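You operate a simulated robot arm through the tools that you are given. There is no shell and no other tool. Be economical: measure what you need, move in short steps, check, and stop when the job is done.

You run a simulated two-armed robot. Do the job below in one go: nothing can be reset, and whatever is moved stays where it is left.

TASK
Open the right grey drawer, put the brown spool from the top of the test bench inside and shut the drawer again. Stack the 0.5 small copper spool from the top of the tool bench on top of the 0.3 small copper spool. The order is free.

It is judged by the outcome, as a careful person would: the job done as asked, and still so three seconds after it is handed in. It fails if anything else is knocked over, pushed out of place, dropped, spilled or broken.

THE ROBOT
Two 7-joint arms with four-finger grippers on one trunk, on a base that drives. Base frame: it is fixed to the floor where the robot stands at the start and does not move with it; the origin is under the middle of the robot, x ahead of it, y to its left, z up. Readings come in cm, rad, newtons and seconds.
The left shoulder is at the start at [4, 18.1, 113], the right one opposite. With the tool pointing down near the work surface each hand reaches from about 32 to 84 cm from the robot's upright axis, wherever it stands, measured 20 degrees to its own side. Places, roughly: brown spool [100, 75, 100]; qc right [80, -10, 70]; right grey drawer [70, -10, 70]; small copper spool [-75, -175, 100]. Payload 3.67 kg a hand.
The TCP of each hand is the grasp point between the finger pads, 2.8 cm short of the fingertips. In the tool frame z runs along the fingers and y along their closing line. The gripper opens to 11.2 cm. The gripper's body begins 7.3 cm behind the TCP.
Orientation is told as [roll, pitch, yaw] about the base's x, y, z axes, in that order, counted from this pose: with the fingers straight down and closing along the base's y, the tool's x points along the base's -x, its y along +y and its z along -z.

THE INTERFACE
- The arms move only by the tool servo_tool. It takes "left_moves", "right_moves" or both (then of equal length, played together; a hand with none holds still); each is a list of rows, each an object of numbers (a shift or turn left out is 0, a gripper value left out holds the last): "x", "y", "z": the shift along the tool's x, y, z in cm; "ax", "ay", "az": the turn, a rotation vector about the tool's x, y, z in rad; "hand": the opening in per cent of the stroke, from 0 (shut) to 100 (fully open). In form: [{"x": .., "y": .., "z": .., "ax": .., "ay": .., "az": .., "hand": ..}, ...]. A call has 1 to 12 rows; each row is the pose to reach, as a shift and turn from the pose commanded when the call began, along the tool's axes at that moment. Each row takes 0.2 s and may step no farther than 5 cm and 0.15 rad from the row before; otherwise, or with a gripper value out of range, the whole call is refused. A pose out of reach is approached as far as the arm can. The call stops where the force on the tool passes 40 N (or 10 N more than at its start, if that is more) or the arm is blocked; 0.2 s more then pass. Each finger halts on what it meets, pressing with about 22 N; the grip force reading is that of the motor and also rises with nothing between the fingers. The clock runs only during rows and for 0.2 s after the last one: add rows that repeat a pose to give the fingers time. It gives the time, the measured TCP pose, the force on the tool (base axes), the opening and the grip force at its end, in the units of the frame above (readings bear some noise), with the torque about the TCP (base axes, N m) and any sound that the robot's microphone picked up.
- Cameras (640 x 400 px; columns grow to the right, rows downward): "scene" is now at [8.08, -0.72, 132.52]; the picture's right is [-0.33, -0.94, 0.00], its down [-0.81, 0.28, -0.51] and it looks along [0.48, -0.17, -0.86] (base axes); focal length 214 px, centre (320, 200). "left" rides on the left gripper at [6, 1.8, -10.4] in its tool frame; the picture's right is [-0.29, 0.96, 0.00], its down [-0.80, -0.24, -0.55] and it looks along [-0.53, -0.16, 0.83] (tool axes); focal length 234 px, centre (320, 200). "right" rides on the right gripper at [6, -1.8, -10.4] in its tool frame; the picture's right is [0.29, 0.96, 0.00], its down [-0.80, 0.24, -0.55] and it looks along [-0.53, 0.16, 0.83] (tool axes); focal length 234 px, centre (320, 200). There is no depth. A picture from a camera that has moved, and an enlarged one, comes with that camera's place and axes in the base frame and with its lens. The place of the scene camera against the robot may be out by one fixed shift of up to 2.5 cm in any direction.
- get_image(camera): a new picture of that camera. The clock stands still meanwhile.
- lift_body(by): slides the trunk up (or, below 0, down) by that many cm; the arms and the scene camera ride with it, the base frame stays. It gives what a move gives, with no picture.
- steer(legs): drives the robot by 1 to 6 legs, each [ahead, left, turn to the left] in cm, cm and rad, along the robot's own axes; the way and the turn of a leg run together, so that a leg with both is an arc; at most 150 cm and 3.142 rad a leg. The arms and the cameras ride along, it lands a little off, and it stops where it bumps. It gives what a move gives.
- pan_tilt(pan, tilt): turns the head with the scene camera to pan (to the left, within 1.501 rad either way) and tilt (down, from -0.506 to 1.204), counted from straight ahead of the robot. It gives what a move gives.
- enlarge(camera, box): a new picture of the part [left, top, right, bottom] of that camera's present view, enlarged. The clock stands still meanwhile.
- hand_in(): hands the job in; it is judged then, once.

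Work in short steps. Places have to be worked out from the pictures, the camera data and where the tool is seen: move nearer, look again, correct. Check each grasp and each placing, and mend what went wrong. You have 165 turns and 122 pictures in all, those below and enlarged ones among them. Open the grippers and draw the arms clear of the work before you hand the job in, unless the task says otherwise; then end with one line.

The tools are called by a JSON object that holds its "op" and its "data". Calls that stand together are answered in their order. servo_tool: Moves the arms, as the interface text tells. Its arguments: {"type":"object","properties":{"left_moves":{"type":"array"},"right_moves":{"type":"array"}},"required":[]} The other tools are called the same way: lift_body (by) slides the trunk up or down; steer (legs) drives the base; pan_tilt (pan, tilt) turns the head that bears the scene camera; get_image (camera) takes a picture; enlarge (camera, box) takes an enlarged picture of a part of a camera's view; hand_in () hands the job in.

At the start:

```text
time_s: 0.0
left_tcp_pos: [59.16, 8.92, 101.32]
left_tool_rot: [0.0, 0.001, 0.0]
left_wrist_force: [-0.2, 0.2, -0.8]
left_moment: [-0.03, -0.03, 0.02]
left_grip_width: 11.19
left_finger_force: 0.1
right_tcp_pos: [51.1, -45.64, 99.99]
right_tool_rot: [0.002, 0.001, 0.0]
right_wrist_force: [-0.7, -0.1, 0.0]
right_moment: [0.01, 0.02, 0.0]
right_grip_width: 11.22
right_finger_force: 0.1
trunk travel left (down, up): [-25.0, 26.4]
robot x, y, heading: [-0.04, -0.2, -0.001]
head pan, tilt: [-0.337, 1.035]
```

scene: 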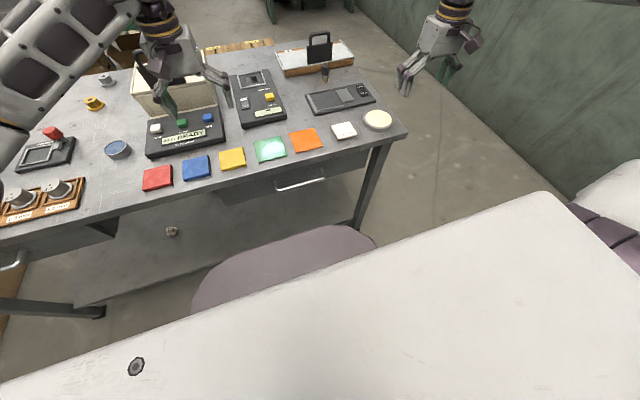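
right: 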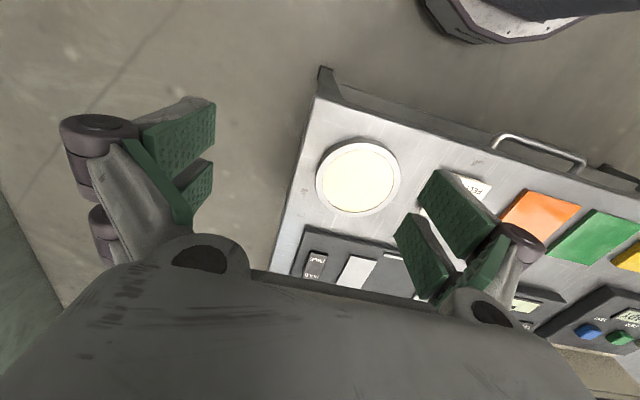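
left: 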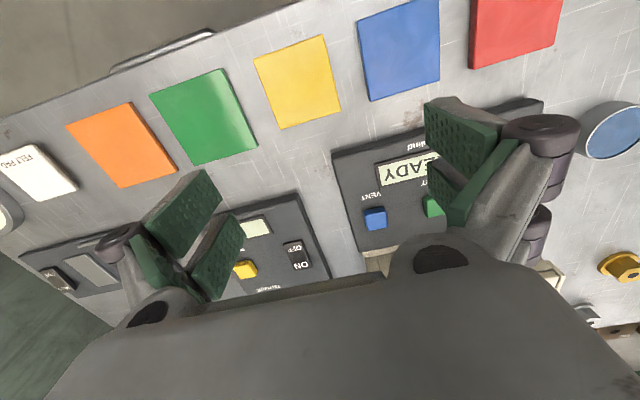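

The test bench is ahead with two drawers. I'll look left toward the brown spool.

{"op": "pan_tilt", "data": {"pan": 0.5, "tilt": 0.6}}

{"op": "get_image", "data": {"camera": "scene"}}

```text
time_s: 1.2
left_tcp_pos: [59.11, 8.74, 101.18]
left_tool_rot: [0.0, -0.001, 0.001]
left_wrist_force: [-0.4, 0.2, -0.3]
left_moment: [0.0, -0.01, 0.02]
left_grip_width: 11.22
left_finger_force: 0.1
right_tcp_pos: [51.15, -45.63, 99.8]
right_tool_rot: [0.0, -0.001, 0.0]
right_wrist_force: [0.6, -0.2, 0.0]
right_moment: [-0.01, 0.0, 0.02]
right_grip_width: 11.2
right_finger_force: 0.0
trunk travel left (down, up): [-25.0, 26.4]
robot x, y, heading: [-0.05, -0.02, 0.001]
head pan, tilt: [0.499, 0.6]
```

```text
118 pictures are left
camera scene: at [9.47, 5.73, 135.96], right [0.48, -0.88, 0.0], down [-0.5, -0.27, -0.82], along [0.72, 0.39, -0.57], focal length 214 px, centre (320, 200)
```

scene: 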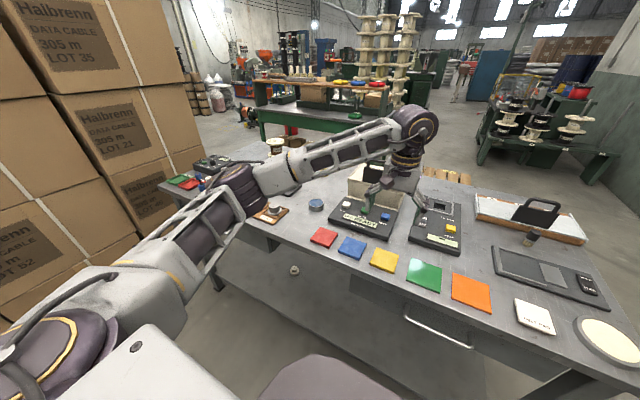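

The left arm blocks part of the view; I'll enlarge the far-left part of the bench.

{"op": "enlarge", "data": {"camera": "scene", "box": [160, 100, 360, 225]}}

{"op": "enlarge", "data": {"camera": "scene", "box": [320, 180, 640, 380]}}

```text
3.20 times, centred on (260, 162) of scene
camera zoom: at [9.47, 5.73, 135.96], right [0.48, -0.88, 0.0], down [-0.5, -0.27, -0.82], along [0.72, 0.39, -0.57], focal length 686 px, centre (512, 320)
```

zoom: 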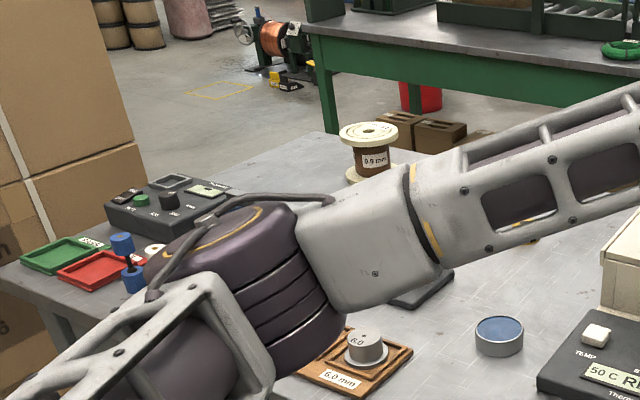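

```text
2.00 times, centred on (480, 280) of scene
camera zoom: at [9.47, 5.73, 135.96], right [0.48, -0.88, 0.0], down [-0.5, -0.27, -0.82], along [0.72, 0.39, -0.57], focal length 429 px, centre (0, 40)
```

zoom: 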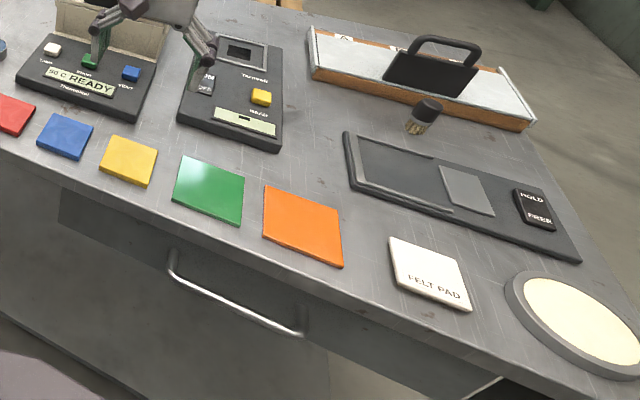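

The spool with brown wire ("0.9 mm") is at about [98,82,90]. I need to see what's between the robot and the bench (the purple shape), so I look straight down and to the left.

{"op": "pan_tilt", "data": {"pan": -0.1, "tilt": 1.1}}

{"op": "get_image", "data": {"camera": "scene"}}

{"op": "pan_tilt", "data": {"pan": 1.2, "tilt": 0.7}}

{"op": "get_image", "data": {"camera": "scene"}}

{"op": "pan_tilt", "data": {"pan": -1.5, "tilt": 0.5}}

{"op": "get_image", "data": {"camera": "scene"}}

```text
time_s: 2.2
left_tcp_pos: [59.03, 8.89, 101.39]
left_tool_rot: [0.0, -0.002, 0.001]
left_wrist_force: [-0.3, 0.7, -0.7]
left_moment: [0.0, -0.01, -0.01]
left_grip_width: 11.2
left_finger_force: 0.1
right_tcp_pos: [51.16, -45.63, 99.89]
right_tool_rot: [-0.001, 0.0, 0.001]
right_wrist_force: [0.0, 0.3, 0.5]
right_moment: [0.03, 0.01, 0.05]
right_grip_width: 11.19
right_finger_force: 0.1
trunk travel left (down, up): [-25.0, 26.4]
robot x, y, heading: [0.47, -0.16, 0.002]
head pan, tilt: [-0.099, 1.1]
```

```text
115 pictures are left
camera scene: at [8.0, 0.89, 132.1], right [-0.1, -1.0, 0.0], down [-0.89, 0.09, -0.45], along [0.45, -0.04, -0.89], focal length 214 px, centre (320, 200)
```

scene: 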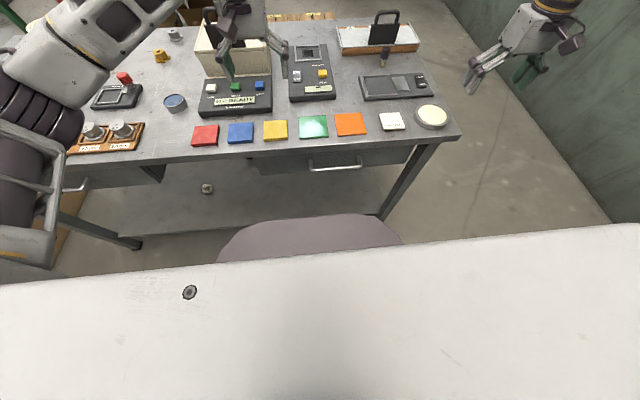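

```text
time_s: 3.6
left_tcp_pos: [59.17, 8.83, 101.43]
left_tool_rot: [0.001, 0.001, -0.001]
left_wrist_force: [0.5, 0.1, 0.3]
left_moment: [0.03, 0.0, -0.01]
left_grip_width: 11.21
left_finger_force: 0.2
right_tcp_pos: [51.17, -45.55, 99.91]
right_tool_rot: [0.0, -0.001, -0.001]
right_wrist_force: [0.5, 0.2, -0.1]
right_moment: [0.02, 0.02, -0.02]
right_grip_width: 11.19
right_finger_force: 0.0
trunk travel left (down, up): [-25.0, 26.4]
robot x, y, heading: [-0.21, 0.13, 0.001]
head pan, tilt: [1.201, 0.7]
```

```text
114 pictures are left
camera scene: at [4.79, 9.42, 135.1], right [0.93, -0.36, 0.0], down [-0.23, -0.6, -0.76], along [0.28, 0.71, -0.64], focal length 214 px, centre (320, 200)
```

scene: 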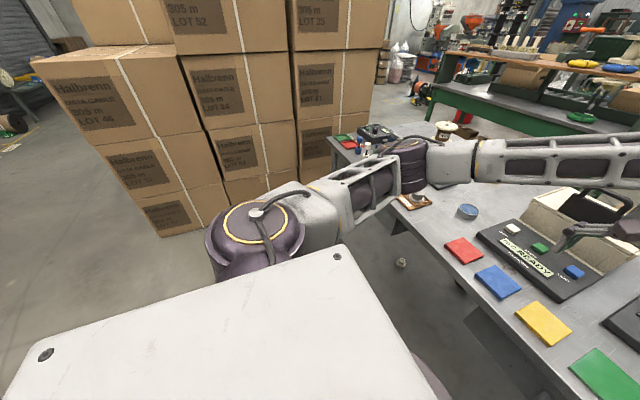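

```text
time_s: 6.0
left_tcp_pos: [59.08, 8.88, 101.34]
left_tool_rot: [0.0, 0.001, -0.002]
left_wrist_force: [1.0, -0.1, 0.1]
left_moment: [0.02, -0.04, -0.02]
left_grip_width: 11.19
left_finger_force: 0.1
right_tcp_pos: [51.12, -45.67, 99.98]
right_tool_rot: [0.0, 0.0, 0.0]
right_wrist_force: [-0.7, 0.2, -0.1]
right_moment: [-0.03, 0.0, 0.03]
right_grip_width: 11.22
right_finger_force: 0.2
trunk travel left (down, up): [-25.0, 26.4]
robot x, y, heading: [-0.27, -0.27, -0.002]
head pan, tilt: [-1.499, 0.499]
```

```text
113 pictures are left
camera scene: at [2.37, -7.57, 136.87], right [-1.0, -0.07, 0.0], down [-0.03, 0.48, -0.88], along [0.06, -0.88, -0.48], focal length 214 px, centre (320, 200)
```

scene: 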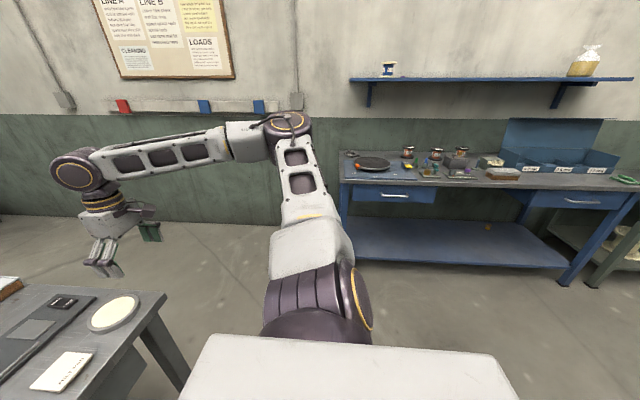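

The tool bench is the blue one to the right, with several small spools on it. I'll enlarge that.

{"op": "enlarge", "data": {"camera": "scene", "box": [330, 130, 530, 255]}}

```text
3.20 times, centred on (430, 192) of scene
camera zoom: at [2.37, -7.57, 136.87], right [-1.0, -0.07, 0.0], down [-0.03, 0.48, -0.88], along [0.06, -0.88, -0.48], focal length 686 px, centre (-32, 224)
```

zoom: 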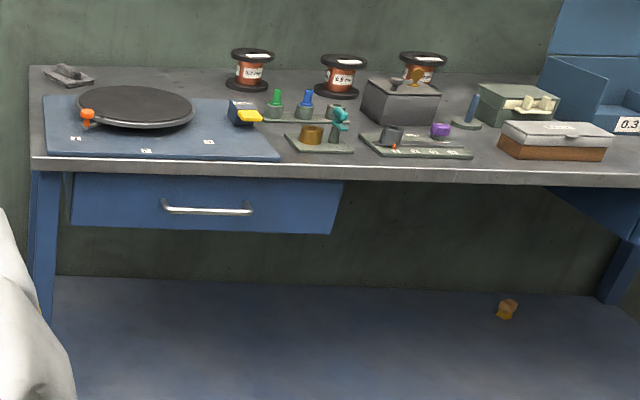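

I have an overview. First I back the robot off 25 cm to have room to open the drawer (handle judged near [48,-9,72]).

{"op": "steer", "data": {"legs": [[-25, 0, 0]]}}

{"op": "pan_tilt", "data": {"pan": -0.1, "tilt": 0.8}}

{"op": "get_image", "data": {"camera": "scene"}}

{"op": "get_image", "data": {"camera": "left"}}

```text
time_s: 7.9
left_tcp_pos: [34.14, 8.58, 101.35]
left_tool_rot: [0.0, -0.001, -0.005]
left_wrist_force: [-0.8, 0.2, -0.9]
left_moment: [0.02, 0.02, 0.01]
left_grip_width: 11.2
left_finger_force: 0.1
right_tcp_pos: [26.05, -45.9, 99.98]
right_tool_rot: [0.0, -0.001, -0.006]
right_wrist_force: [-0.3, 0.6, -0.3]
right_moment: [0.04, -0.01, -0.02]
right_grip_width: 11.2
right_finger_force: 0.0
trunk travel left (down, up): [-25.0, 26.4]
robot x, y, heading: [-25.19, -0.2, -0.001]
head pan, tilt: [-1.499, 0.499]
```

```text
time_s: 9.4
left_tcp_pos: [34.24, 8.63, 101.4]
left_tool_rot: [-0.001, -0.001, -0.006]
left_wrist_force: [-0.2, 0.4, -0.1]
left_moment: [-0.01, -0.01, -0.01]
left_grip_width: 11.21
left_finger_force: 0.1
right_tcp_pos: [26.09, -45.79, 99.92]
right_tool_rot: [0.0, -0.001, -0.007]
right_wrist_force: [0.8, -1.1, -0.1]
right_moment: [0.02, 0.0, -0.06]
right_grip_width: 11.18
right_finger_force: 0.0
trunk travel left (down, up): [-25.0, 26.4]
robot x, y, heading: [-24.93, -0.06, -0.003]
head pan, tilt: [-0.099, 0.799]
```

```text
111 pictures are left
camera scene: at [-15.23, 0.71, 134.28], right [-0.1, -0.99, 0.0], down [-0.71, 0.08, -0.7], along [0.69, -0.07, -0.72], focal length 214 px, centre (320, 200)
```

scene: 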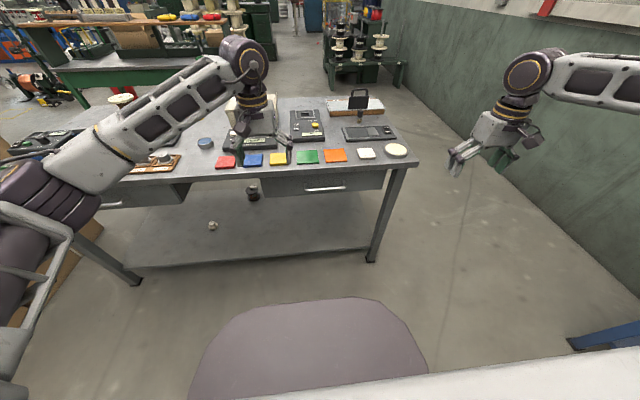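

```text
110 pictures are left
camera left: at [28.22, 10.57, 111.77], right [0.29, 0.96, 0.0], down [0.8, -0.24, 0.55], along [0.53, -0.16, -0.83], focal length 234 px, centre (320, 200)
```

left: 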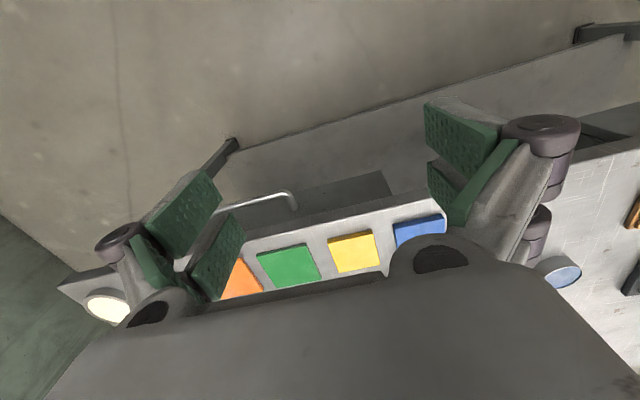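

Handle triangulates to about [49,-8,73.5]. I turn the right hand a quarter about the vertical so that it can then be tipped forward with the fingers closing vertically on the bar.

{"op": "servo_tool", "data": {"right_moves": [{"az": 0.143, "y": 1.5}, {"az": 0.286, "y": 3}, {"az": 0.429, "y": 4.5}, {"az": 0.571, "y": 6}, {"az": 0.714, "y": 7.5}, {"az": 0.857, "y": 9}, {"az": 1.0, "y": 10.5}, {"az": 1.142, "y": 12}, {"az": 1.285, "y": 13.5}, {"az": 1.428, "y": 15}, {"az": 1.571, "y": 16.5}]}}

```text
time_s: 11.8
left_tcp_pos: [34.21, 8.74, 101.34]
left_tool_rot: [-0.001, -0.001, -0.006]
left_wrist_force: [-0.2, 0.7, 0.4]
left_moment: [-0.01, 0.01, -0.01]
left_grip_width: 11.2
left_finger_force: 0.1
right_tcp_pos: [26.24, -29.28, 100.03]
right_tool_rot: [0.001, -0.001, -1.578]
right_wrist_force: [-1.4, 0.4, -0.8]
right_moment: [0.0, 0.0, 0.01]
right_grip_width: 11.21
right_finger_force: 0.1
trunk travel left (down, up): [-25.0, 26.4]
robot x, y, heading: [-25.21, 0.12, -0.007]
head pan, tilt: [-0.099, 0.799]
```

The yaw went well. Now I tip the right hand forward (fingers toward +x), lowering it toward handle height, and move the left hand aside.

{"op": "servo_tool", "data": {"right_moves": [{"ax": -0.143, "z": 2, "y": 1, "x": 1}, {"ax": -0.286, "z": 4, "y": 2, "x": 2}, {"ax": -0.429, "z": 6, "y": 3, "x": 3}, {"ax": -0.571, "z": 8, "y": 4, "x": 4}, {"ax": -0.714, "z": 10, "y": 5, "x": 5}, {"ax": -0.857, "z": 12, "y": 6, "x": 6}, {"ax": -1.0, "z": 14, "y": 7, "x": 8}, {"ax": -1.142, "z": 16, "y": 8, "x": 10}, {"ax": -1.285, "z": 18, "y": 8, "x": 12}, {"ax": -1.428, "z": 20, "y": 8, "x": 14}, {"ax": -1.571, "z": 22, "y": 8, "x": 16}], "left_moves": [{"y": 2}, {"y": 4}, {"y": 6}, {"y": 8}, {"y": 10}, {"y": 12}, {"y": 14}, {"y": 14}, {"y": 14}, {"y": 14}, {"y": 14}]}}

{"op": "get_image", "data": {"camera": "right"}}

{"op": "get_image", "data": {"camera": "scene"}}

```text
time_s: 14.4
left_tcp_pos: [34.02, 22.6, 101.3]
left_tool_rot: [0.0, -0.001, -0.007]
left_wrist_force: [0.0, -0.1, -1.0]
left_moment: [-0.04, 0.01, 0.01]
left_grip_width: 11.21
left_finger_force: 0.1
right_tcp_pos: [29.97, -52.88, 84.83]
right_tool_rot: [1.246, -0.816, -1.395]
right_wrist_force: [-0.4, 0.7, -1.1]
right_moment: [-0.04, -0.1, -0.04]
right_grip_width: 11.17
right_finger_force: 0.1
right hand out of reach, approached as far as the arm can: row 6, 7, 8, 9, 10
trunk travel left (down, up): [-25.0, 26.4]
robot x, y, heading: [-24.92, -0.09, -0.007]
head pan, tilt: [-0.099, 0.799]
stopped in row 11 (right hand): the arm was blocked; the commanded pose is now the measured one
```

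```text
109 pictures are left
camera right: at [18.89, -49.53, 81.69], right [0.15, 0.9, 0.41], down [-0.4, -0.33, 0.86], along [0.91, -0.29, 0.31], focal length 234 px, centre (320, 200)
```

right: 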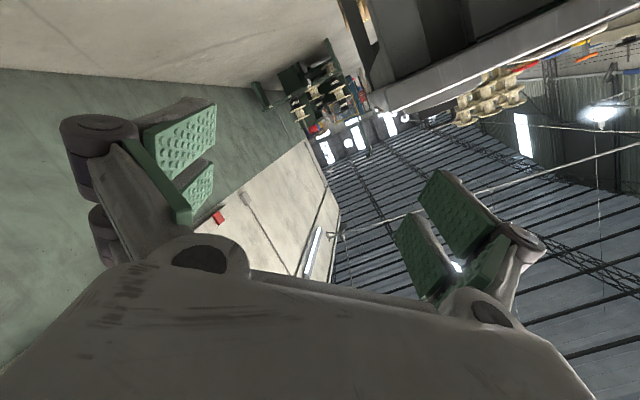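

```text
108 pictures are left
camera scene: at [-15.28, 0.67, 134.29], right [-0.1, -0.99, 0.0], down [-0.71, 0.07, -0.7], along [0.69, -0.07, -0.72], focal length 214 px, centre (320, 200)
```

scene: 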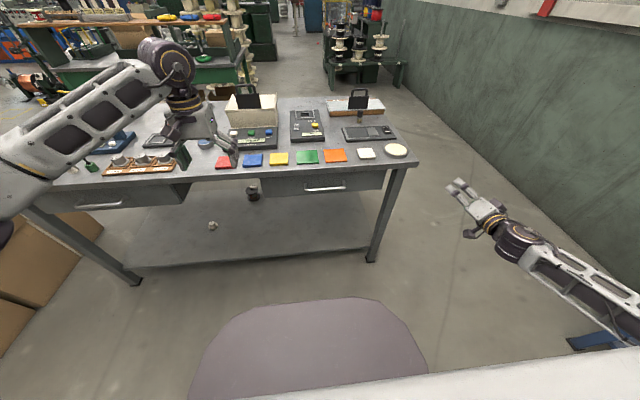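

The arm ran out of wrist range so close to the body, ending tilted 45°. I'll back off further and shift left so the arm works more stretched out.

{"op": "steer", "data": {"legs": [[-20, 12, 0]]}}

{"op": "servo_tool", "data": {"right_moves": [{"x": 2.5, "y": 2.4, "z": 2.4}, {"x": 5, "y": 4.8, "z": 4.8}, {"x": 7.5, "y": 7.2, "z": 7.2}, {"x": 10, "y": 9.6, "z": 9.6}, {"x": 12.5, "y": 12, "z": 12}, {"x": 15, "y": 14.4, "z": 14.4}, {"x": 17.5, "y": 16.8, "z": 16.8}, {"x": 20, "y": 19.2, "z": 19.2}]}}

```text
time_s: 16.2
left_tcp_pos: [13.97, 34.88, 101.24]
left_tool_rot: [0.0, 0.0, -0.005]
left_wrist_force: [-0.4, 0.4, 0.2]
left_moment: [0.01, -0.04, -0.02]
left_grip_width: 11.21
left_finger_force: 0.0
right_tcp_pos: [9.87, -40.71, 84.8]
right_tool_rot: [1.243, -0.813, -1.396]
right_wrist_force: [0.2, 0.6, -0.2]
right_moment: [-0.03, 0.02, -0.02]
right_grip_width: 11.19
right_finger_force: 0.1
trunk travel left (down, up): [-25.0, 26.4]
robot x, y, heading: [-44.91, 12.49, -0.004]
head pan, tilt: [-0.099, 0.799]
```

```text
time_s: 18.0
left_tcp_pos: [14.07, 34.94, 101.24]
left_tool_rot: [-0.003, 0.002, -0.005]
left_wrist_force: [-0.3, 0.1, -0.4]
left_moment: [-0.03, 0.0, -0.01]
left_grip_width: 11.2
left_finger_force: 0.1
right_tcp_pos: [30.09, -14.18, 78.29]
right_tool_rot: [1.238, -0.815, -1.391]
right_wrist_force: [0.6, 0.7, -0.3]
right_moment: [-0.03, 0.05, -0.02]
right_grip_width: 11.19
right_finger_force: 0.2
trunk travel left (down, up): [-25.0, 26.4]
robot x, y, heading: [-44.93, 12.49, -0.002]
head pan, tilt: [-0.099, 0.799]
```

Moved freely. Now roll the hand by the remaining ~0.86 rad so it points straight forward with vertical closing.

{"op": "servo_tool", "data": {"right_moves": [{"ax": -0.038, "ay": -0.006, "az": 0.139}, {"ax": -0.077, "ay": -0.011, "az": 0.278}, {"ax": -0.115, "ay": -0.017, "az": 0.417}, {"ax": -0.153, "ay": -0.023, "az": 0.556}, {"ax": -0.192, "ay": -0.028, "az": 0.695}, {"ax": -0.23, "ay": -0.034, "az": 0.834}]}}

{"op": "get_image", "data": {"camera": "right"}}

{"op": "get_image", "data": {"camera": "scene"}}

```text
time_s: 19.4
left_tcp_pos: [14.01, 34.9, 101.25]
left_tool_rot: [-0.002, 0.002, -0.004]
left_wrist_force: [0.1, 0.2, -1.3]
left_moment: [0.0, -0.02, -0.02]
left_grip_width: 11.2
left_finger_force: 0.1
right_tcp_pos: [30.0, -14.38, 78.35]
right_tool_rot: [1.565, 0.008, -1.578]
right_wrist_force: [-0.9, -0.6, 0.0]
right_moment: [0.02, 0.01, -0.02]
right_grip_width: 11.21
right_finger_force: 0.2
trunk travel left (down, up): [-25.0, 26.4]
robot x, y, heading: [-44.96, 12.36, -0.0]
head pan, tilt: [-0.099, 0.799]
```

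```text
107 pictures are left
camera right: at [19.7, -8.34, 76.7], right [0.01, 0.28, 0.96], down [-0.56, -0.79, 0.24], along [0.83, -0.54, 0.15], focal length 234 px, centre (320, 200)
```

right: 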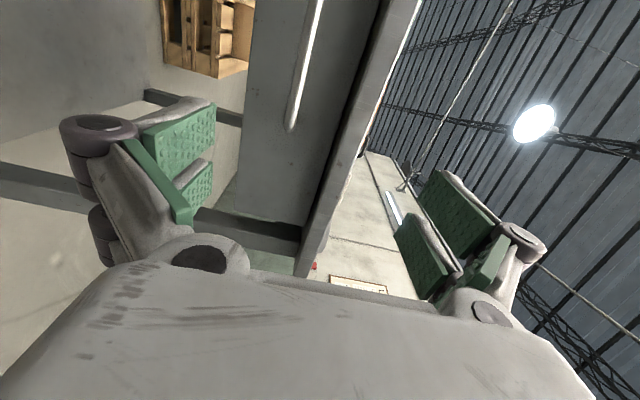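

```text
106 pictures are left
camera scene: at [-35.26, 12.9, 134.27], right [-0.1, -0.99, 0.0], down [-0.71, 0.07, -0.7], along [0.69, -0.07, -0.72], focal length 214 px, centre (320, 200)
```

scene: 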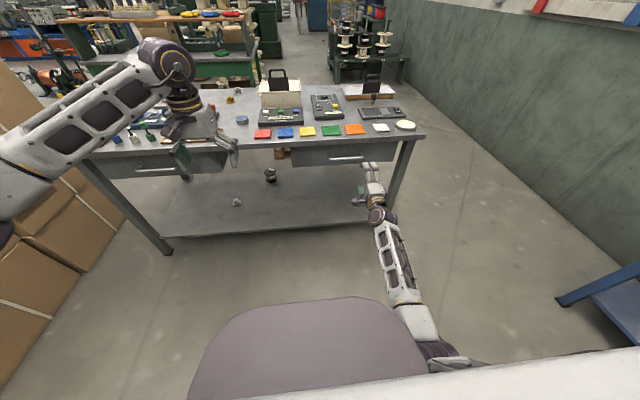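

Orientation is right. From the hand camera the bar runs at z≈75.3, right end y≈-18, so its middle is about y=-9. I narrow the gripper, line up, and advance to x≈40.

{"op": "servo_tool", "data": {"right_moves": [{"x": 2.7, "y": -1.5, "hand": 40}, {"x": 5.4, "y": -3, "hand": 40}, {"x": 5.4, "y": -3, "z": 3.3, "hand": 40}, {"x": 5.4, "y": -3, "z": 6.6, "hand": 40}, {"x": 5.4, "y": -3, "z": 10, "hand": 40}]}}

{"op": "get_image", "data": {"camera": "right"}}

{"op": "enlarge", "data": {"camera": "scene", "box": [280, 120, 440, 220]}}

```text
time_s: 20.6
left_tcp_pos: [14.1, 34.89, 101.12]
left_tool_rot: [0.0, 0.001, -0.007]
left_wrist_force: [1.0, -0.4, 0.9]
left_moment: [0.03, 0.03, -0.01]
left_grip_width: 11.17
left_finger_force: 0.1
right_tcp_pos: [40.22, -8.71, 75.63]
right_tool_rot: [1.562, 0.005, -1.578]
right_wrist_force: [-0.3, 0.4, -0.3]
right_moment: [-0.01, -0.07, 0.02]
right_grip_width: 4.48
right_finger_force: 0.0
trunk travel left (down, up): [-25.0, 26.4]
robot x, y, heading: [-44.98, 12.34, -0.006]
head pan, tilt: [-0.099, 0.799]
```

```text
105 pictures are left
camera right: at [29.76, -2.82, 73.94], right [0.01, 0.28, 0.96], down [-0.56, -0.79, 0.24], along [0.83, -0.54, 0.15], focal length 234 px, centre (320, 200)
```

right: 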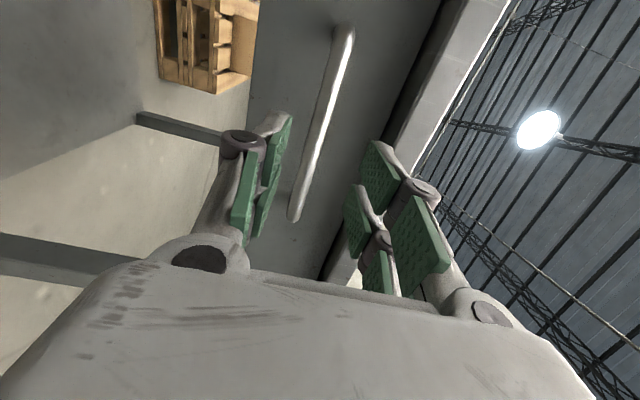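

```text
4.00 times, centred on (360, 170) of scene
camera zoom: at [-35.16, 12.87, 134.27], right [-0.1, -0.99, 0.0], down [-0.71, 0.08, -0.7], along [0.69, -0.07, -0.72], focal length 858 px, centre (160, 320)
```

zoom: 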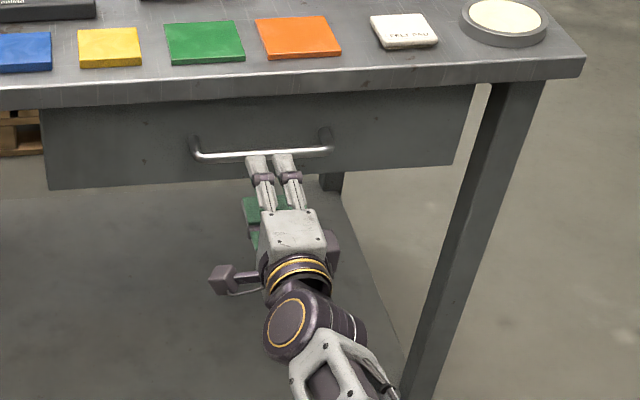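

Stereo puts the bar at x≈49.4, z≈75.4, y from -18 to -2. Advance 8.2 cm and close on it.

{"op": "servo_tool", "data": {"right_moves": [{"z": 3, "y": -0.1}, {"z": 6, "y": -0.2}, {"z": 8.2, "y": -0.2}, {"z": 8.2, "y": -0.2, "hand": 0}, {"z": 8.2, "y": -0.2, "hand": 0}, {"z": 8.2, "y": -0.2, "hand": 0}]}}

{"op": "get_image", "data": {"camera": "right"}}

```text
time_s: 21.2
left_tcp_pos: [14.17, 34.73, 101.09]
left_tool_rot: [-0.001, 0.002, -0.007]
left_wrist_force: [0.4, 0.2, 0.0]
left_moment: [-0.03, -0.02, -0.01]
left_grip_width: 11.22
left_finger_force: 0.0
right_tcp_pos: [46.08, -7.22, 76.99]
right_tool_rot: [1.61, 0.021, -1.548]
right_wrist_force: [0.7, -2.8, -12.0]
right_moment: [-0.43, 0.23, 0.1]
right_grip_width: 5.08
right_finger_force: 6.0
right hand out of reach, approached as far as the arm can: row 3
trunk travel left (down, up): [-25.0, 26.4]
robot x, y, heading: [-44.77, 12.38, -0.006]
head pan, tilt: [-0.099, 0.799]
stopped in row 3 (right hand): the force on the tool passed its limit at 57 N (the readings are from after the stop); the commanded pose is now the measured one
```

```text
103 pictures are left
camera right: at [35.7, -1.46, 74.94], right [-0.04, 0.27, 0.96], down [-0.54, -0.81, 0.2], along [0.84, -0.52, 0.18], focal length 234 px, centre (320, 200)
```

right: 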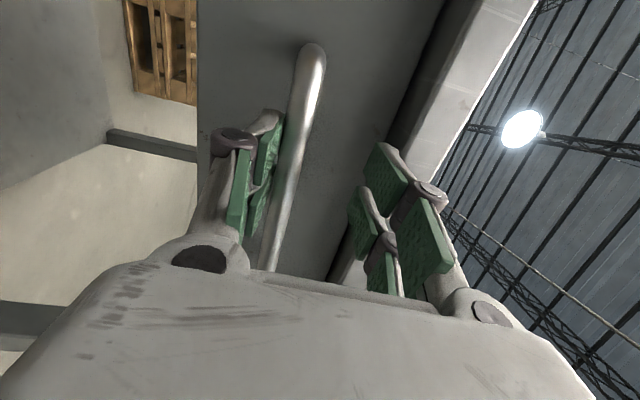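

Near its reach limit the arm bent upward and the lower finger touched the bar. I retract, then drive the base 12 cm nearer and re-align.

{"op": "servo_tool", "data": {"right_moves": [{"z": -3, "y": -0.5}, {"z": -6, "y": -0.5}, {"z": -10, "y": -0.5}, {"z": -14, "y": -0.5}, {"z": -18, "y": -0.5}]}}

{"op": "steer", "data": {"legs": [[12, 0, 0]]}}

```text
time_s: 22.4
left_tcp_pos: [14.07, 34.77, 101.34]
left_tool_rot: [0.0, -0.002, -0.007]
left_wrist_force: [0.3, -0.4, 0.6]
left_moment: [-0.02, -0.04, 0.02]
left_grip_width: 11.23
left_finger_force: 0.1
right_tcp_pos: [28.33, -7.82, 76.47]
right_tool_rot: [1.621, 0.023, -1.545]
right_wrist_force: [0.4, -0.4, -0.3]
right_moment: [0.05, 0.03, -0.03]
right_grip_width: 4.5
right_finger_force: 0.0
trunk travel left (down, up): [-25.0, 26.4]
robot x, y, heading: [-45.06, 12.53, -0.006]
head pan, tilt: [-0.099, 0.799]
```

```text
time_s: 23.7
left_tcp_pos: [26.4, 34.27, 101.23]
left_tool_rot: [0.0, 0.0, -0.01]
left_wrist_force: [0.9, 0.2, 0.9]
left_moment: [0.01, 0.09, 0.0]
left_grip_width: 11.17
left_finger_force: 0.1
right_tcp_pos: [40.41, -8.26, 76.2]
right_tool_rot: [1.618, 0.025, -1.55]
right_wrist_force: [0.4, -0.7, -0.6]
right_moment: [0.0, -0.01, 0.0]
right_grip_width: 4.46
right_finger_force: 0.0
trunk travel left (down, up): [-25.0, 26.4]
robot x, y, heading: [-33.08, 11.93, -0.014]
head pan, tilt: [-0.099, 0.799]
```

Now align to [48.4,-10,75.4] with a small pitch correction, then close.

{"op": "servo_tool", "data": {"right_moves": [{"x": -1, "y": -0.5, "ax": 0.04}, {"x": -1.7, "y": -0.8, "ax": 0.04}, {"x": -1.7, "y": -0.8, "z": 3, "ax": 0.04}, {"x": -1.7, "y": -0.8, "z": 6, "ax": 0.04}, {"x": -1.7, "y": -0.8, "z": 8, "ax": 0.04}]}}

{"op": "get_image", "data": {"camera": "right"}}

```text
time_s: 24.9
left_tcp_pos: [26.3, 34.23, 101.22]
left_tool_rot: [-0.001, 0.002, -0.013]
left_wrist_force: [0.5, 0.1, -1.1]
left_moment: [0.03, 0.0, -0.02]
left_grip_width: 11.19
left_finger_force: 0.1
right_tcp_pos: [48.61, -9.74, 76.06]
right_tool_rot: [1.58, 0.023, -1.553]
right_wrist_force: [0.2, 0.2, 0.2]
right_moment: [0.02, -0.06, 0.0]
right_grip_width: 4.48
right_finger_force: 0.1
trunk travel left (down, up): [-25.0, 26.4]
robot x, y, heading: [-32.95, 12.14, -0.013]
head pan, tilt: [-0.099, 0.799]
```

```text
102 pictures are left
camera right: at [38.19, -4.08, 74.33], right [-0.01, 0.27, 0.96], down [-0.54, -0.81, 0.22], along [0.84, -0.52, 0.15], focal length 234 px, centre (320, 200)
```

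right: 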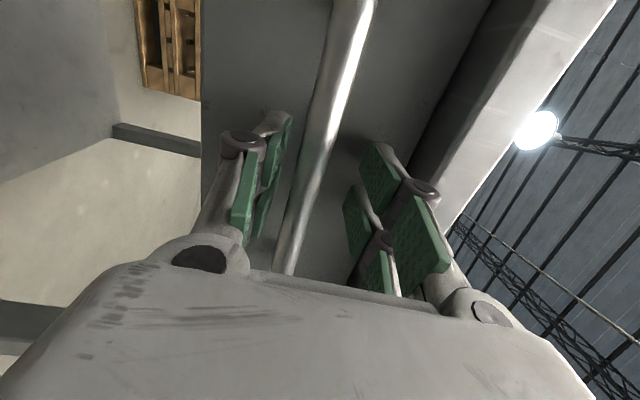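

The bar sits between the fingers. Lower 0.5 cm and close.

{"op": "servo_tool", "data": {"right_moves": [{"y": -0.5}, {"y": -0.5, "hand": 0}, {"y": -0.5, "hand": 0}, {"y": -0.5, "hand": 0}]}}

```text
time_s: 25.9
left_tcp_pos: [26.37, 34.23, 101.23]
left_tool_rot: [-0.001, 0.002, -0.011]
left_wrist_force: [0.2, -0.7, 0.4]
left_moment: [0.0, 0.01, -0.01]
left_grip_width: 11.21
left_finger_force: 0.1
right_tcp_pos: [48.51, -9.9, 75.13]
right_tool_rot: [1.572, 0.02, -1.551]
right_wrist_force: [-1.3, 1.6, -14.6]
right_moment: [-2.41, -0.12, -0.17]
right_grip_width: 1.29
right_finger_force: 44.5
trunk travel left (down, up): [-25.0, 26.4]
robot x, y, heading: [-32.72, 12.39, -0.012]
head pan, tilt: [-0.099, 0.799]
```

Bar gripped (1.3 cm). I pull back with the arm, relieving the small vertical load.

{"op": "servo_tool", "data": {"right_moves": [{"y": -0.3, "z": -1}, {"y": -0.3, "z": -3}, {"y": -0.3, "z": -5}, {"y": -0.3, "z": -7}, {"y": -0.3, "z": -9}, {"y": -0.3, "z": -11}]}}

{"op": "get_image", "data": {"camera": "scene"}}

```text
time_s: 27.3
left_tcp_pos: [26.24, 34.41, 101.27]
left_tool_rot: [-0.002, 0.0, -0.012]
left_wrist_force: [0.3, 0.3, -1.2]
left_moment: [0.03, -0.06, 0.01]
left_grip_width: 11.17
left_finger_force: 0.0
right_tcp_pos: [37.28, -9.9, 75.28]
right_tool_rot: [1.578, 0.023, -1.549]
right_wrist_force: [-1.0, 10.3, -6.5]
right_moment: [-2.22, -0.11, -0.27]
right_grip_width: 1.28
right_finger_force: 44.9
trunk travel left (down, up): [-25.0, 26.4]
robot x, y, heading: [-33.12, 11.73, -0.011]
head pan, tilt: [-0.099, 0.799]
```

```text
101 pictures are left
camera scene: at [-23.3, 12.83, 134.28], right [-0.11, -0.99, 0.0], down [-0.71, 0.08, -0.7], along [0.69, -0.08, -0.72], focal length 214 px, centre (320, 200)
```

scene: 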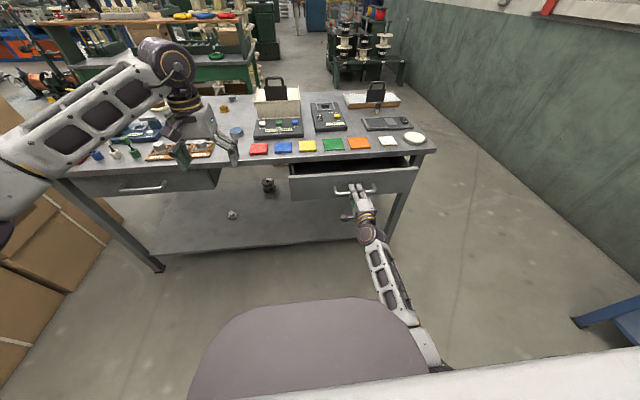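

The drawer slides. I relieve the slight sideways load and pull another 12 cm with the base.

{"op": "servo_tool", "data": {"right_moves": [{"x": 0.3}]}}

{"op": "steer", "data": {"legs": [[-13, 0, 0]]}}

{"op": "get_image", "data": {"camera": "scene"}}

```text
time_s: 27.7
left_tcp_pos: [26.28, 34.17, 101.22]
left_tool_rot: [-0.001, 0.002, -0.014]
left_wrist_force: [-0.3, 0.0, 0.0]
left_moment: [-0.01, 0.01, -0.03]
left_grip_width: 11.19
left_finger_force: 0.1
right_tcp_pos: [37.28, -9.84, 75.23]
right_tool_rot: [1.58, 0.022, -1.552]
right_wrist_force: [0.8, 0.4, -3.4]
right_moment: [-2.23, 0.12, 1.53]
right_grip_width: 1.34
right_finger_force: 44.9
trunk travel left (down, up): [-25.0, 26.4]
robot x, y, heading: [-32.86, 11.26, -0.013]
head pan, tilt: [-0.099, 0.799]
```

```text
time_s: 29.0
left_tcp_pos: [12.87, 34.43, 101.35]
left_tool_rot: [0.002, 0.0, -0.014]
left_wrist_force: [0.1, -0.4, 0.5]
left_moment: [0.0, -0.03, 0.01]
left_grip_width: 11.21
left_finger_force: 0.0
right_tcp_pos: [24.11, -9.93, 75.16]
right_tool_rot: [1.582, 0.025, -1.556]
right_wrist_force: [-0.7, -17.7, 0.3]
right_moment: [-2.28, -0.08, -0.79]
right_grip_width: 1.31
right_finger_force: 44.8
trunk travel left (down, up): [-25.0, 26.4]
robot x, y, heading: [-46.27, 12.19, -0.016]
head pan, tilt: [-0.099, 0.799]
```

```text
100 pictures are left
camera scene: at [-36.62, 12.71, 134.29], right [-0.11, -0.99, 0.0], down [-0.71, 0.08, -0.7], along [0.69, -0.08, -0.72], focal length 214 px, centre (320, 200)
```

scene: 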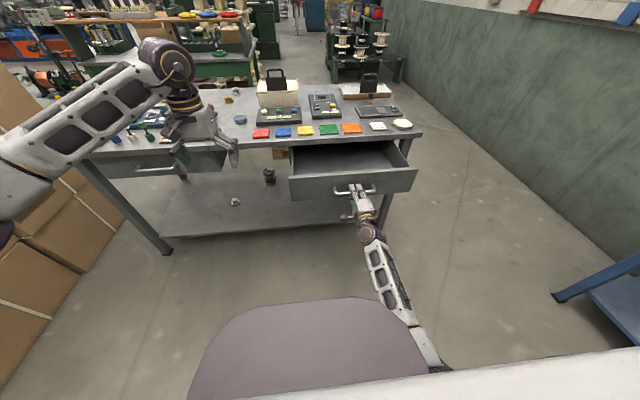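

The drawer is 24 cm open and empty. Release the bar and back the base away.

{"op": "servo_tool", "data": {"right_moves": [{"hand": 40}, {"hand": 40}, {"hand": 40}]}}

{"op": "steer", "data": {"legs": [[-30, 0, 0]]}}

{"op": "pan_tilt", "data": {"pan": 0, "tilt": 0.45}}

{"op": "get_image", "data": {"camera": "scene"}}

```text
time_s: 29.8
left_tcp_pos: [13.13, 34.38, 101.24]
left_tool_rot: [0.0, 0.001, -0.014]
left_wrist_force: [0.0, 0.6, 0.4]
left_moment: [0.0, 0.01, 0.01]
left_grip_width: 11.2
left_finger_force: 0.1
right_tcp_pos: [24.16, -9.81, 75.12]
right_tool_rot: [1.58, 0.023, -1.555]
right_wrist_force: [-0.1, 0.4, 0.4]
right_moment: [-0.02, 0.02, 0.02]
right_grip_width: 4.48
right_finger_force: 0.0
trunk travel left (down, up): [-25.0, 26.4]
robot x, y, heading: [-46.25, 12.15, -0.012]
head pan, tilt: [-0.099, 0.799]
```

```text
time_s: 31.9
left_tcp_pos: [-17.79, 35.25, 101.31]
left_tool_rot: [0.001, 0.001, -0.006]
left_wrist_force: [-0.4, 0.3, 1.5]
left_moment: [0.04, -0.03, -0.02]
left_grip_width: 11.19
left_finger_force: 0.0
right_tcp_pos: [-6.38, -9.04, 75.28]
right_tool_rot: [1.582, 0.022, -1.548]
right_wrist_force: [0.5, 0.2, 0.3]
right_moment: [0.0, -0.01, 0.0]
right_grip_width: 4.46
right_finger_force: 0.0
trunk travel left (down, up): [-25.0, 26.4]
robot x, y, heading: [-76.71, 12.58, -0.005]
head pan, tilt: [-0.099, 0.799]
```

```text
time_s: 32.8
left_tcp_pos: [-17.62, 35.13, 101.22]
left_tool_rot: [0.0, 0.003, -0.007]
left_wrist_force: [0.7, -0.7, 0.2]
left_moment: [0.01, -0.02, -0.02]
left_grip_width: 11.17
left_finger_force: 0.2
right_tcp_pos: [-6.3, -9.04, 75.18]
right_tool_rot: [1.581, 0.022, -1.551]
right_wrist_force: [-0.2, -0.9, -1.1]
right_moment: [0.02, -0.02, 0.03]
right_grip_width: 4.49
right_finger_force: 0.0
trunk travel left (down, up): [-25.0, 26.4]
robot x, y, heading: [-76.81, 12.6, -0.007]
head pan, tilt: [0.0, 0.45]
```

```text
99 pictures are left
camera scene: at [-65.92, 14.02, 137.31], right [-0.01, -1.0, 0.0], down [-0.44, 0.0, -0.9], along [0.9, -0.01, -0.44], focal length 214 px, centre (320, 200)
```

scene: 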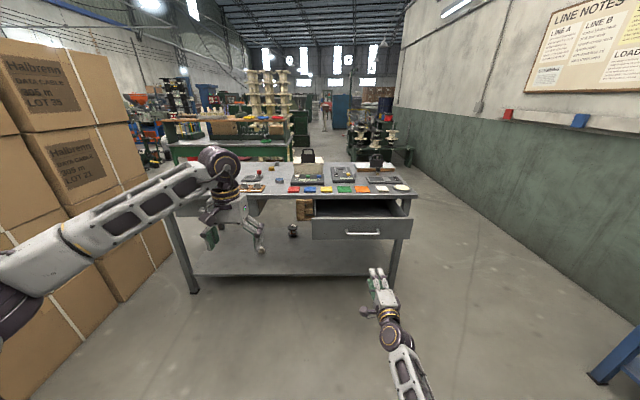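

The drawer is clear. The spool triangulates to about [99,83,95 top], out of reach from the front, so I'll go round the bench's right end. I check the base's extent and the gap first.

{"op": "pan_tilt", "data": {"pan": -1.5, "tilt": 0.95}}

{"op": "get_image", "data": {"camera": "scene"}}

{"op": "pan_tilt", "data": {"pan": -0.75, "tilt": 0.5}}

{"op": "get_image", "data": {"camera": "scene"}}

```text
time_s: 34.4
left_tcp_pos: [-17.65, 35.06, 101.24]
left_tool_rot: [0.0, 0.003, -0.005]
left_wrist_force: [0.5, 0.5, -0.1]
left_moment: [-0.01, 0.01, 0.01]
left_grip_width: 11.19
left_finger_force: 0.1
right_tcp_pos: [-6.33, -9.05, 75.18]
right_tool_rot: [1.581, 0.022, -1.551]
right_wrist_force: [0.8, 0.6, 0.4]
right_moment: [0.04, -0.01, 0.03]
right_grip_width: 4.49
right_finger_force: 0.0
trunk travel left (down, up): [-25.0, 26.4]
robot x, y, heading: [-76.85, 12.79, -0.003]
head pan, tilt: [-1.499, 0.949]
```

```text
98 pictures are left
camera scene: at [-74.67, 6.82, 133.12], right [-1.0, -0.07, 0.0], down [-0.05, 0.81, -0.58], along [0.04, -0.58, -0.81], focal length 214 px, centre (320, 200)
```

scene: 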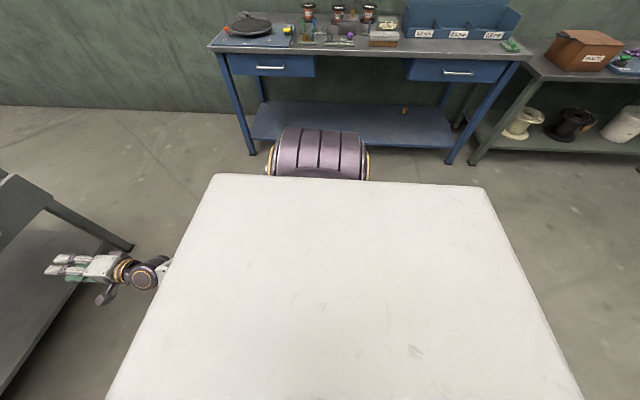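

```text
time_s: 35.5
left_tcp_pos: [-17.64, 35.11, 101.3]
left_tool_rot: [0.0, 0.001, -0.007]
left_wrist_force: [-0.8, 1.0, 0.4]
left_moment: [0.01, 0.0, -0.02]
left_grip_width: 11.18
left_finger_force: 0.1
right_tcp_pos: [-6.38, -9.06, 75.21]
right_tool_rot: [1.581, 0.024, -1.55]
right_wrist_force: [0.2, 0.7, 0.3]
right_moment: [0.03, 0.01, -0.03]
right_grip_width: 4.48
right_finger_force: 0.0
trunk travel left (down, up): [-25.0, 26.4]
robot x, y, heading: [-76.84, 12.66, -0.009]
head pan, tilt: [-0.75, 0.499]
```

```text
97 pictures are left
camera scene: at [-68.54, 7.82, 136.87], right [-0.69, -0.73, 0.0], down [-0.35, 0.33, -0.88], along [0.64, -0.6, -0.48], focal length 214 px, centre (320, 200)
```

scene: 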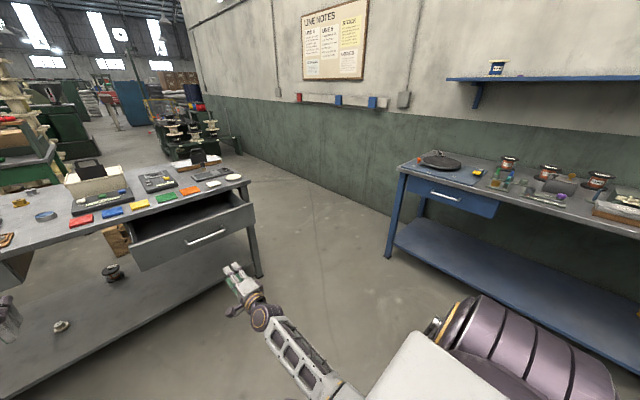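

I lift the trunk 20 cm (also raises the arms for travelling) and use the parallax to measure the base's height and extent.

{"op": "lift_body", "data": {"by": 20}}

{"op": "pan_tilt", "data": {"pan": -0.1, "tilt": 0.8}}

{"op": "get_image", "data": {"camera": "scene"}}

```text
time_s: 37.6
left_tcp_pos: [-17.79, 35.07, 121.33]
left_tool_rot: [0.0, 0.002, -0.007]
left_wrist_force: [-0.1, 0.2, -0.9]
left_moment: [0.0, -0.01, 0.03]
left_grip_width: 11.2
left_finger_force: 0.1
right_tcp_pos: [-6.27, -8.98, 95.15]
right_tool_rot: [1.58, 0.023, -1.552]
right_wrist_force: [0.0, -0.7, 0.1]
right_moment: [-0.01, 0.01, 0.0]
right_grip_width: 4.47
right_finger_force: 0.1
trunk travel left (down, up): [-45.0, 6.4]
robot x, y, heading: [-76.76, 12.49, -0.006]
head pan, tilt: [-0.75, 0.499]
```

```text
time_s: 38.7
left_tcp_pos: [-17.85, 35.14, 121.3]
left_tool_rot: [0.002, 0.002, -0.008]
left_wrist_force: [-0.9, -0.4, 0.3]
left_moment: [0.06, 0.01, -0.04]
left_grip_width: 11.18
left_finger_force: 0.2
right_tcp_pos: [-6.35, -9.01, 95.18]
right_tool_rot: [1.581, 0.022, -1.55]
right_wrist_force: [-0.8, -0.7, 0.1]
right_moment: [0.0, 0.0, 0.0]
right_grip_width: 4.48
right_finger_force: 0.0
trunk travel left (down, up): [-45.0, 6.4]
robot x, y, heading: [-76.9, 12.65, -0.005]
head pan, tilt: [-0.099, 0.799]
```

```text
96 pictures are left
camera scene: at [-67.12, 13.21, 154.28], right [-0.11, -0.99, 0.0], down [-0.71, 0.08, -0.7], along [0.69, -0.07, -0.72], focal length 214 px, centre (320, 200)
```

scene: 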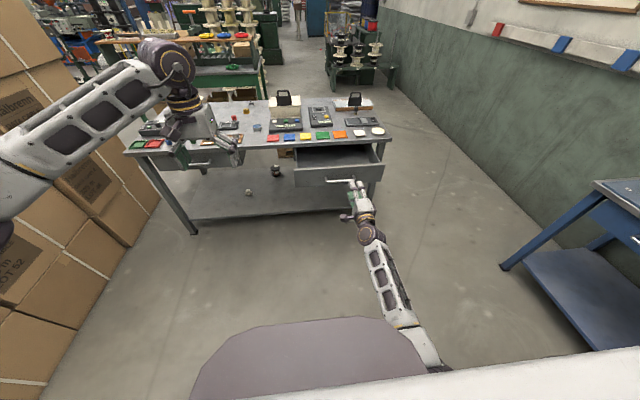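

Parallax gives a base ~60 cm high reaching only ~36 cm forward, so gaps are comfortable. The copper spools (≈x -54/-75/-93, y -171) are nearer, so I'll do those next. First I bring the right tool back to pointing down.

{"op": "servo_tool", "data": {"right_moves": [{"ax": 0.143, "y": 1}, {"ax": 0.286, "y": 2}, {"ax": 0.429, "y": 3}, {"ax": 0.571, "y": 4}, {"ax": 0.714, "y": 5}, {"ax": 0.857, "y": 6}, {"ax": 1.0, "y": 7}, {"ax": 1.142, "y": 8}, {"ax": 1.285, "y": 9}, {"ax": 1.428, "y": 9}, {"ax": 1.571, "y": 9}]}}

{"op": "servo_tool", "data": {"right_moves": [{"az": -0.143, "x": -1.5}, {"az": -0.286, "x": -3}, {"az": -0.429, "x": -4.5}, {"az": -0.571, "x": -6}, {"az": -0.714, "x": -7.5}, {"az": -0.857, "x": -9}, {"az": -1.0, "x": -10.5}, {"az": -1.142, "x": -12}, {"az": -1.285, "x": -13.5}, {"az": -1.428, "x": -15}, {"az": -1.571, "x": -16.5, "hand": 100}]}}

{"op": "steer", "data": {"legs": [[0, 0, -1.571], [55, 0, 0]]}}

{"op": "pan_tilt", "data": {"pan": 0, "tilt": 0.6}}

{"op": "get_image", "data": {"camera": "scene"}}

```text
time_s: 39.3
left_tcp_pos: [-17.76, 34.93, 121.26]
left_tool_rot: [0.002, 0.0, -0.006]
left_wrist_force: [0.2, -0.2, -0.6]
left_moment: [0.01, 0.01, -0.02]
left_grip_width: 11.21
left_finger_force: 0.2
right_tcp_pos: [-7.08, -17.88, 95.79]
right_tool_rot: [1.286, -0.183, -1.562]
right_wrist_force: [0.3, 0.0, 0.3]
right_moment: [0.02, -0.05, 0.0]
right_grip_width: 4.47
right_finger_force: 0.0
trunk travel left (down, up): [-45.0, 6.4]
robot x, y, heading: [-77.1, 12.53, -0.004]
head pan, tilt: [-0.099, 0.799]
stopped in row 3 (right hand): the arm was blocked; the commanded pose is now the measured one
```

```text
time_s: 41.7
left_tcp_pos: [-17.74, 35.01, 121.2]
left_tool_rot: [0.002, 0.002, -0.008]
left_wrist_force: [-0.4, 0.1, -0.2]
left_moment: [0.05, -0.01, 0.0]
left_grip_width: 11.21
left_finger_force: 0.1
right_tcp_pos: [-6.84, -33.99, 98.83]
right_tool_rot: [-0.583, -1.236, 0.567]
right_wrist_force: [0.7, -0.3, -0.3]
right_moment: [-0.02, -0.03, 0.01]
right_grip_width: 9.41
right_finger_force: 0.1
trunk travel left (down, up): [-45.0, 6.4]
robot x, y, heading: [-76.57, 12.53, -0.003]
head pan, tilt: [-0.099, 0.799]
```

```text
time_s: 49.2
left_tcp_pos: [-54.15, -102.21, 121.27]
left_tool_rot: [-0.001, 0.0, -1.576]
left_wrist_force: [0.3, 0.2, -0.3]
left_moment: [0.01, -0.01, 0.02]
left_grip_width: 11.19
left_finger_force: 0.1
right_tcp_pos: [-123.14, -113.3, 98.72]
right_tool_rot: [-0.579, -1.235, -1.005]
right_wrist_force: [-0.2, -0.3, -0.2]
right_moment: [0.0, 0.0, -0.03]
right_grip_width: 11.2
right_finger_force: 0.2
trunk travel left (down, up): [-45.0, 6.4]
robot x, y, heading: [-76.97, -43.2, -1.577]
head pan, tilt: [-0.099, 0.799]
```

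```text
time_s: 49.9
left_tcp_pos: [-54.15, -102.36, 121.29]
left_tool_rot: [0.0, 0.001, -1.577]
left_wrist_force: [-0.9, -0.4, 0.6]
left_moment: [0.03, 0.0, 0.0]
left_grip_width: 11.19
left_finger_force: 0.2
right_tcp_pos: [-123.08, -113.36, 98.7]
right_tool_rot: [-0.577, -1.235, -1.006]
right_wrist_force: [0.9, 0.0, -0.3]
right_moment: [0.03, 0.02, 0.03]
right_grip_width: 11.18
right_finger_force: 0.0
trunk travel left (down, up): [-45.0, 6.4]
robot x, y, heading: [-76.86, -42.93, -1.577]
head pan, tilt: [0.0, 0.6]
```

```text
95 pictures are left
camera scene: at [-77.18, -52.67, 155.95], right [-1.0, 0.01, 0.0], down [0.0, 0.57, -0.82], along [0.0, -0.82, -0.57], focal length 214 px, centre (320, 200)
```

scene: 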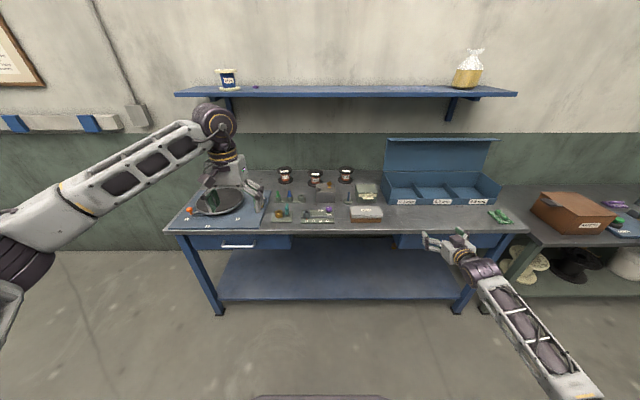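

The right hand is in an odd tilt (first turn was blocked), but clear. I enlarge the spools to read the labels.

{"op": "enlarge", "data": {"camera": "scene", "box": [256, 150, 384, 230]}}

```text
5.00 times, centred on (320, 190) of scene
camera zoom: at [-77.18, -52.67, 155.95], right [-1.0, 0.01, 0.0], down [0.0, 0.57, -0.82], along [0.0, -0.82, -0.57], focal length 1072 px, centre (320, 250)
```

zoom: 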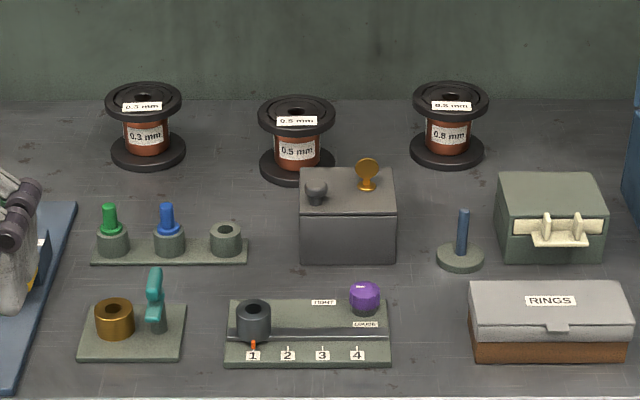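

Labels: left 0.3, middle 0.5, right 0.8. So the middle one goes onto the left one, with the left hand. First I turn the right hand back to pointing down, drawing it back and up.

{"op": "servo_tool", "data": {"right_moves": [{"ax": -0.016, "ay": 0.143, "az": 0.014, "x": -0.95, "y": -0.22, "z": -1.43}, {"ax": -0.033, "ay": 0.285, "az": 0.028, "x": -1.9, "y": -0.44, "z": -2.86}, {"ax": -0.049, "ay": 0.428, "az": 0.042, "x": -2.85, "y": -0.66, "z": -4.3}, {"ax": -0.065, "ay": 0.57, "az": 0.056, "x": -3.8, "y": -0.88, "z": -5.7}, {"ax": -0.082, "ay": 0.713, "az": 0.071, "x": -4.75, "y": -1.1, "z": -7.15}, {"ax": -0.098, "ay": 0.855, "az": 0.085, "x": -5.7, "y": -1.32, "z": -8.6}, {"ax": -0.114, "ay": 0.998, "az": 0.099, "x": -6.65, "y": -1.54, "z": -10}, {"ax": -0.131, "ay": 1.14, "az": 0.113, "x": -7.6, "y": -1.76, "z": -11.5}, {"ax": -0.147, "ay": 1.283, "az": 0.127, "x": -8.5, "y": -2, "z": -12.9}]}}

```text
time_s: 51.9
left_tcp_pos: [-54.09, -102.32, 121.29]
left_tool_rot: [0.0, 0.001, -1.576]
left_wrist_force: [0.8, -0.3, -0.5]
left_moment: [-0.01, 0.03, 0.0]
left_grip_width: 11.19
left_finger_force: 0.1
right_tcp_pos: [-123.09, -103.23, 110.56]
right_tool_rot: [0.0, 0.004, -1.573]
right_wrist_force: [0.3, -0.8, -0.1]
right_moment: [0.0, 0.02, 0.03]
right_grip_width: 11.21
right_finger_force: 0.2
trunk travel left (down, up): [-45.0, 6.4]
robot x, y, heading: [-76.44, -43.18, -1.576]
head pan, tilt: [0.0, 0.6]
```

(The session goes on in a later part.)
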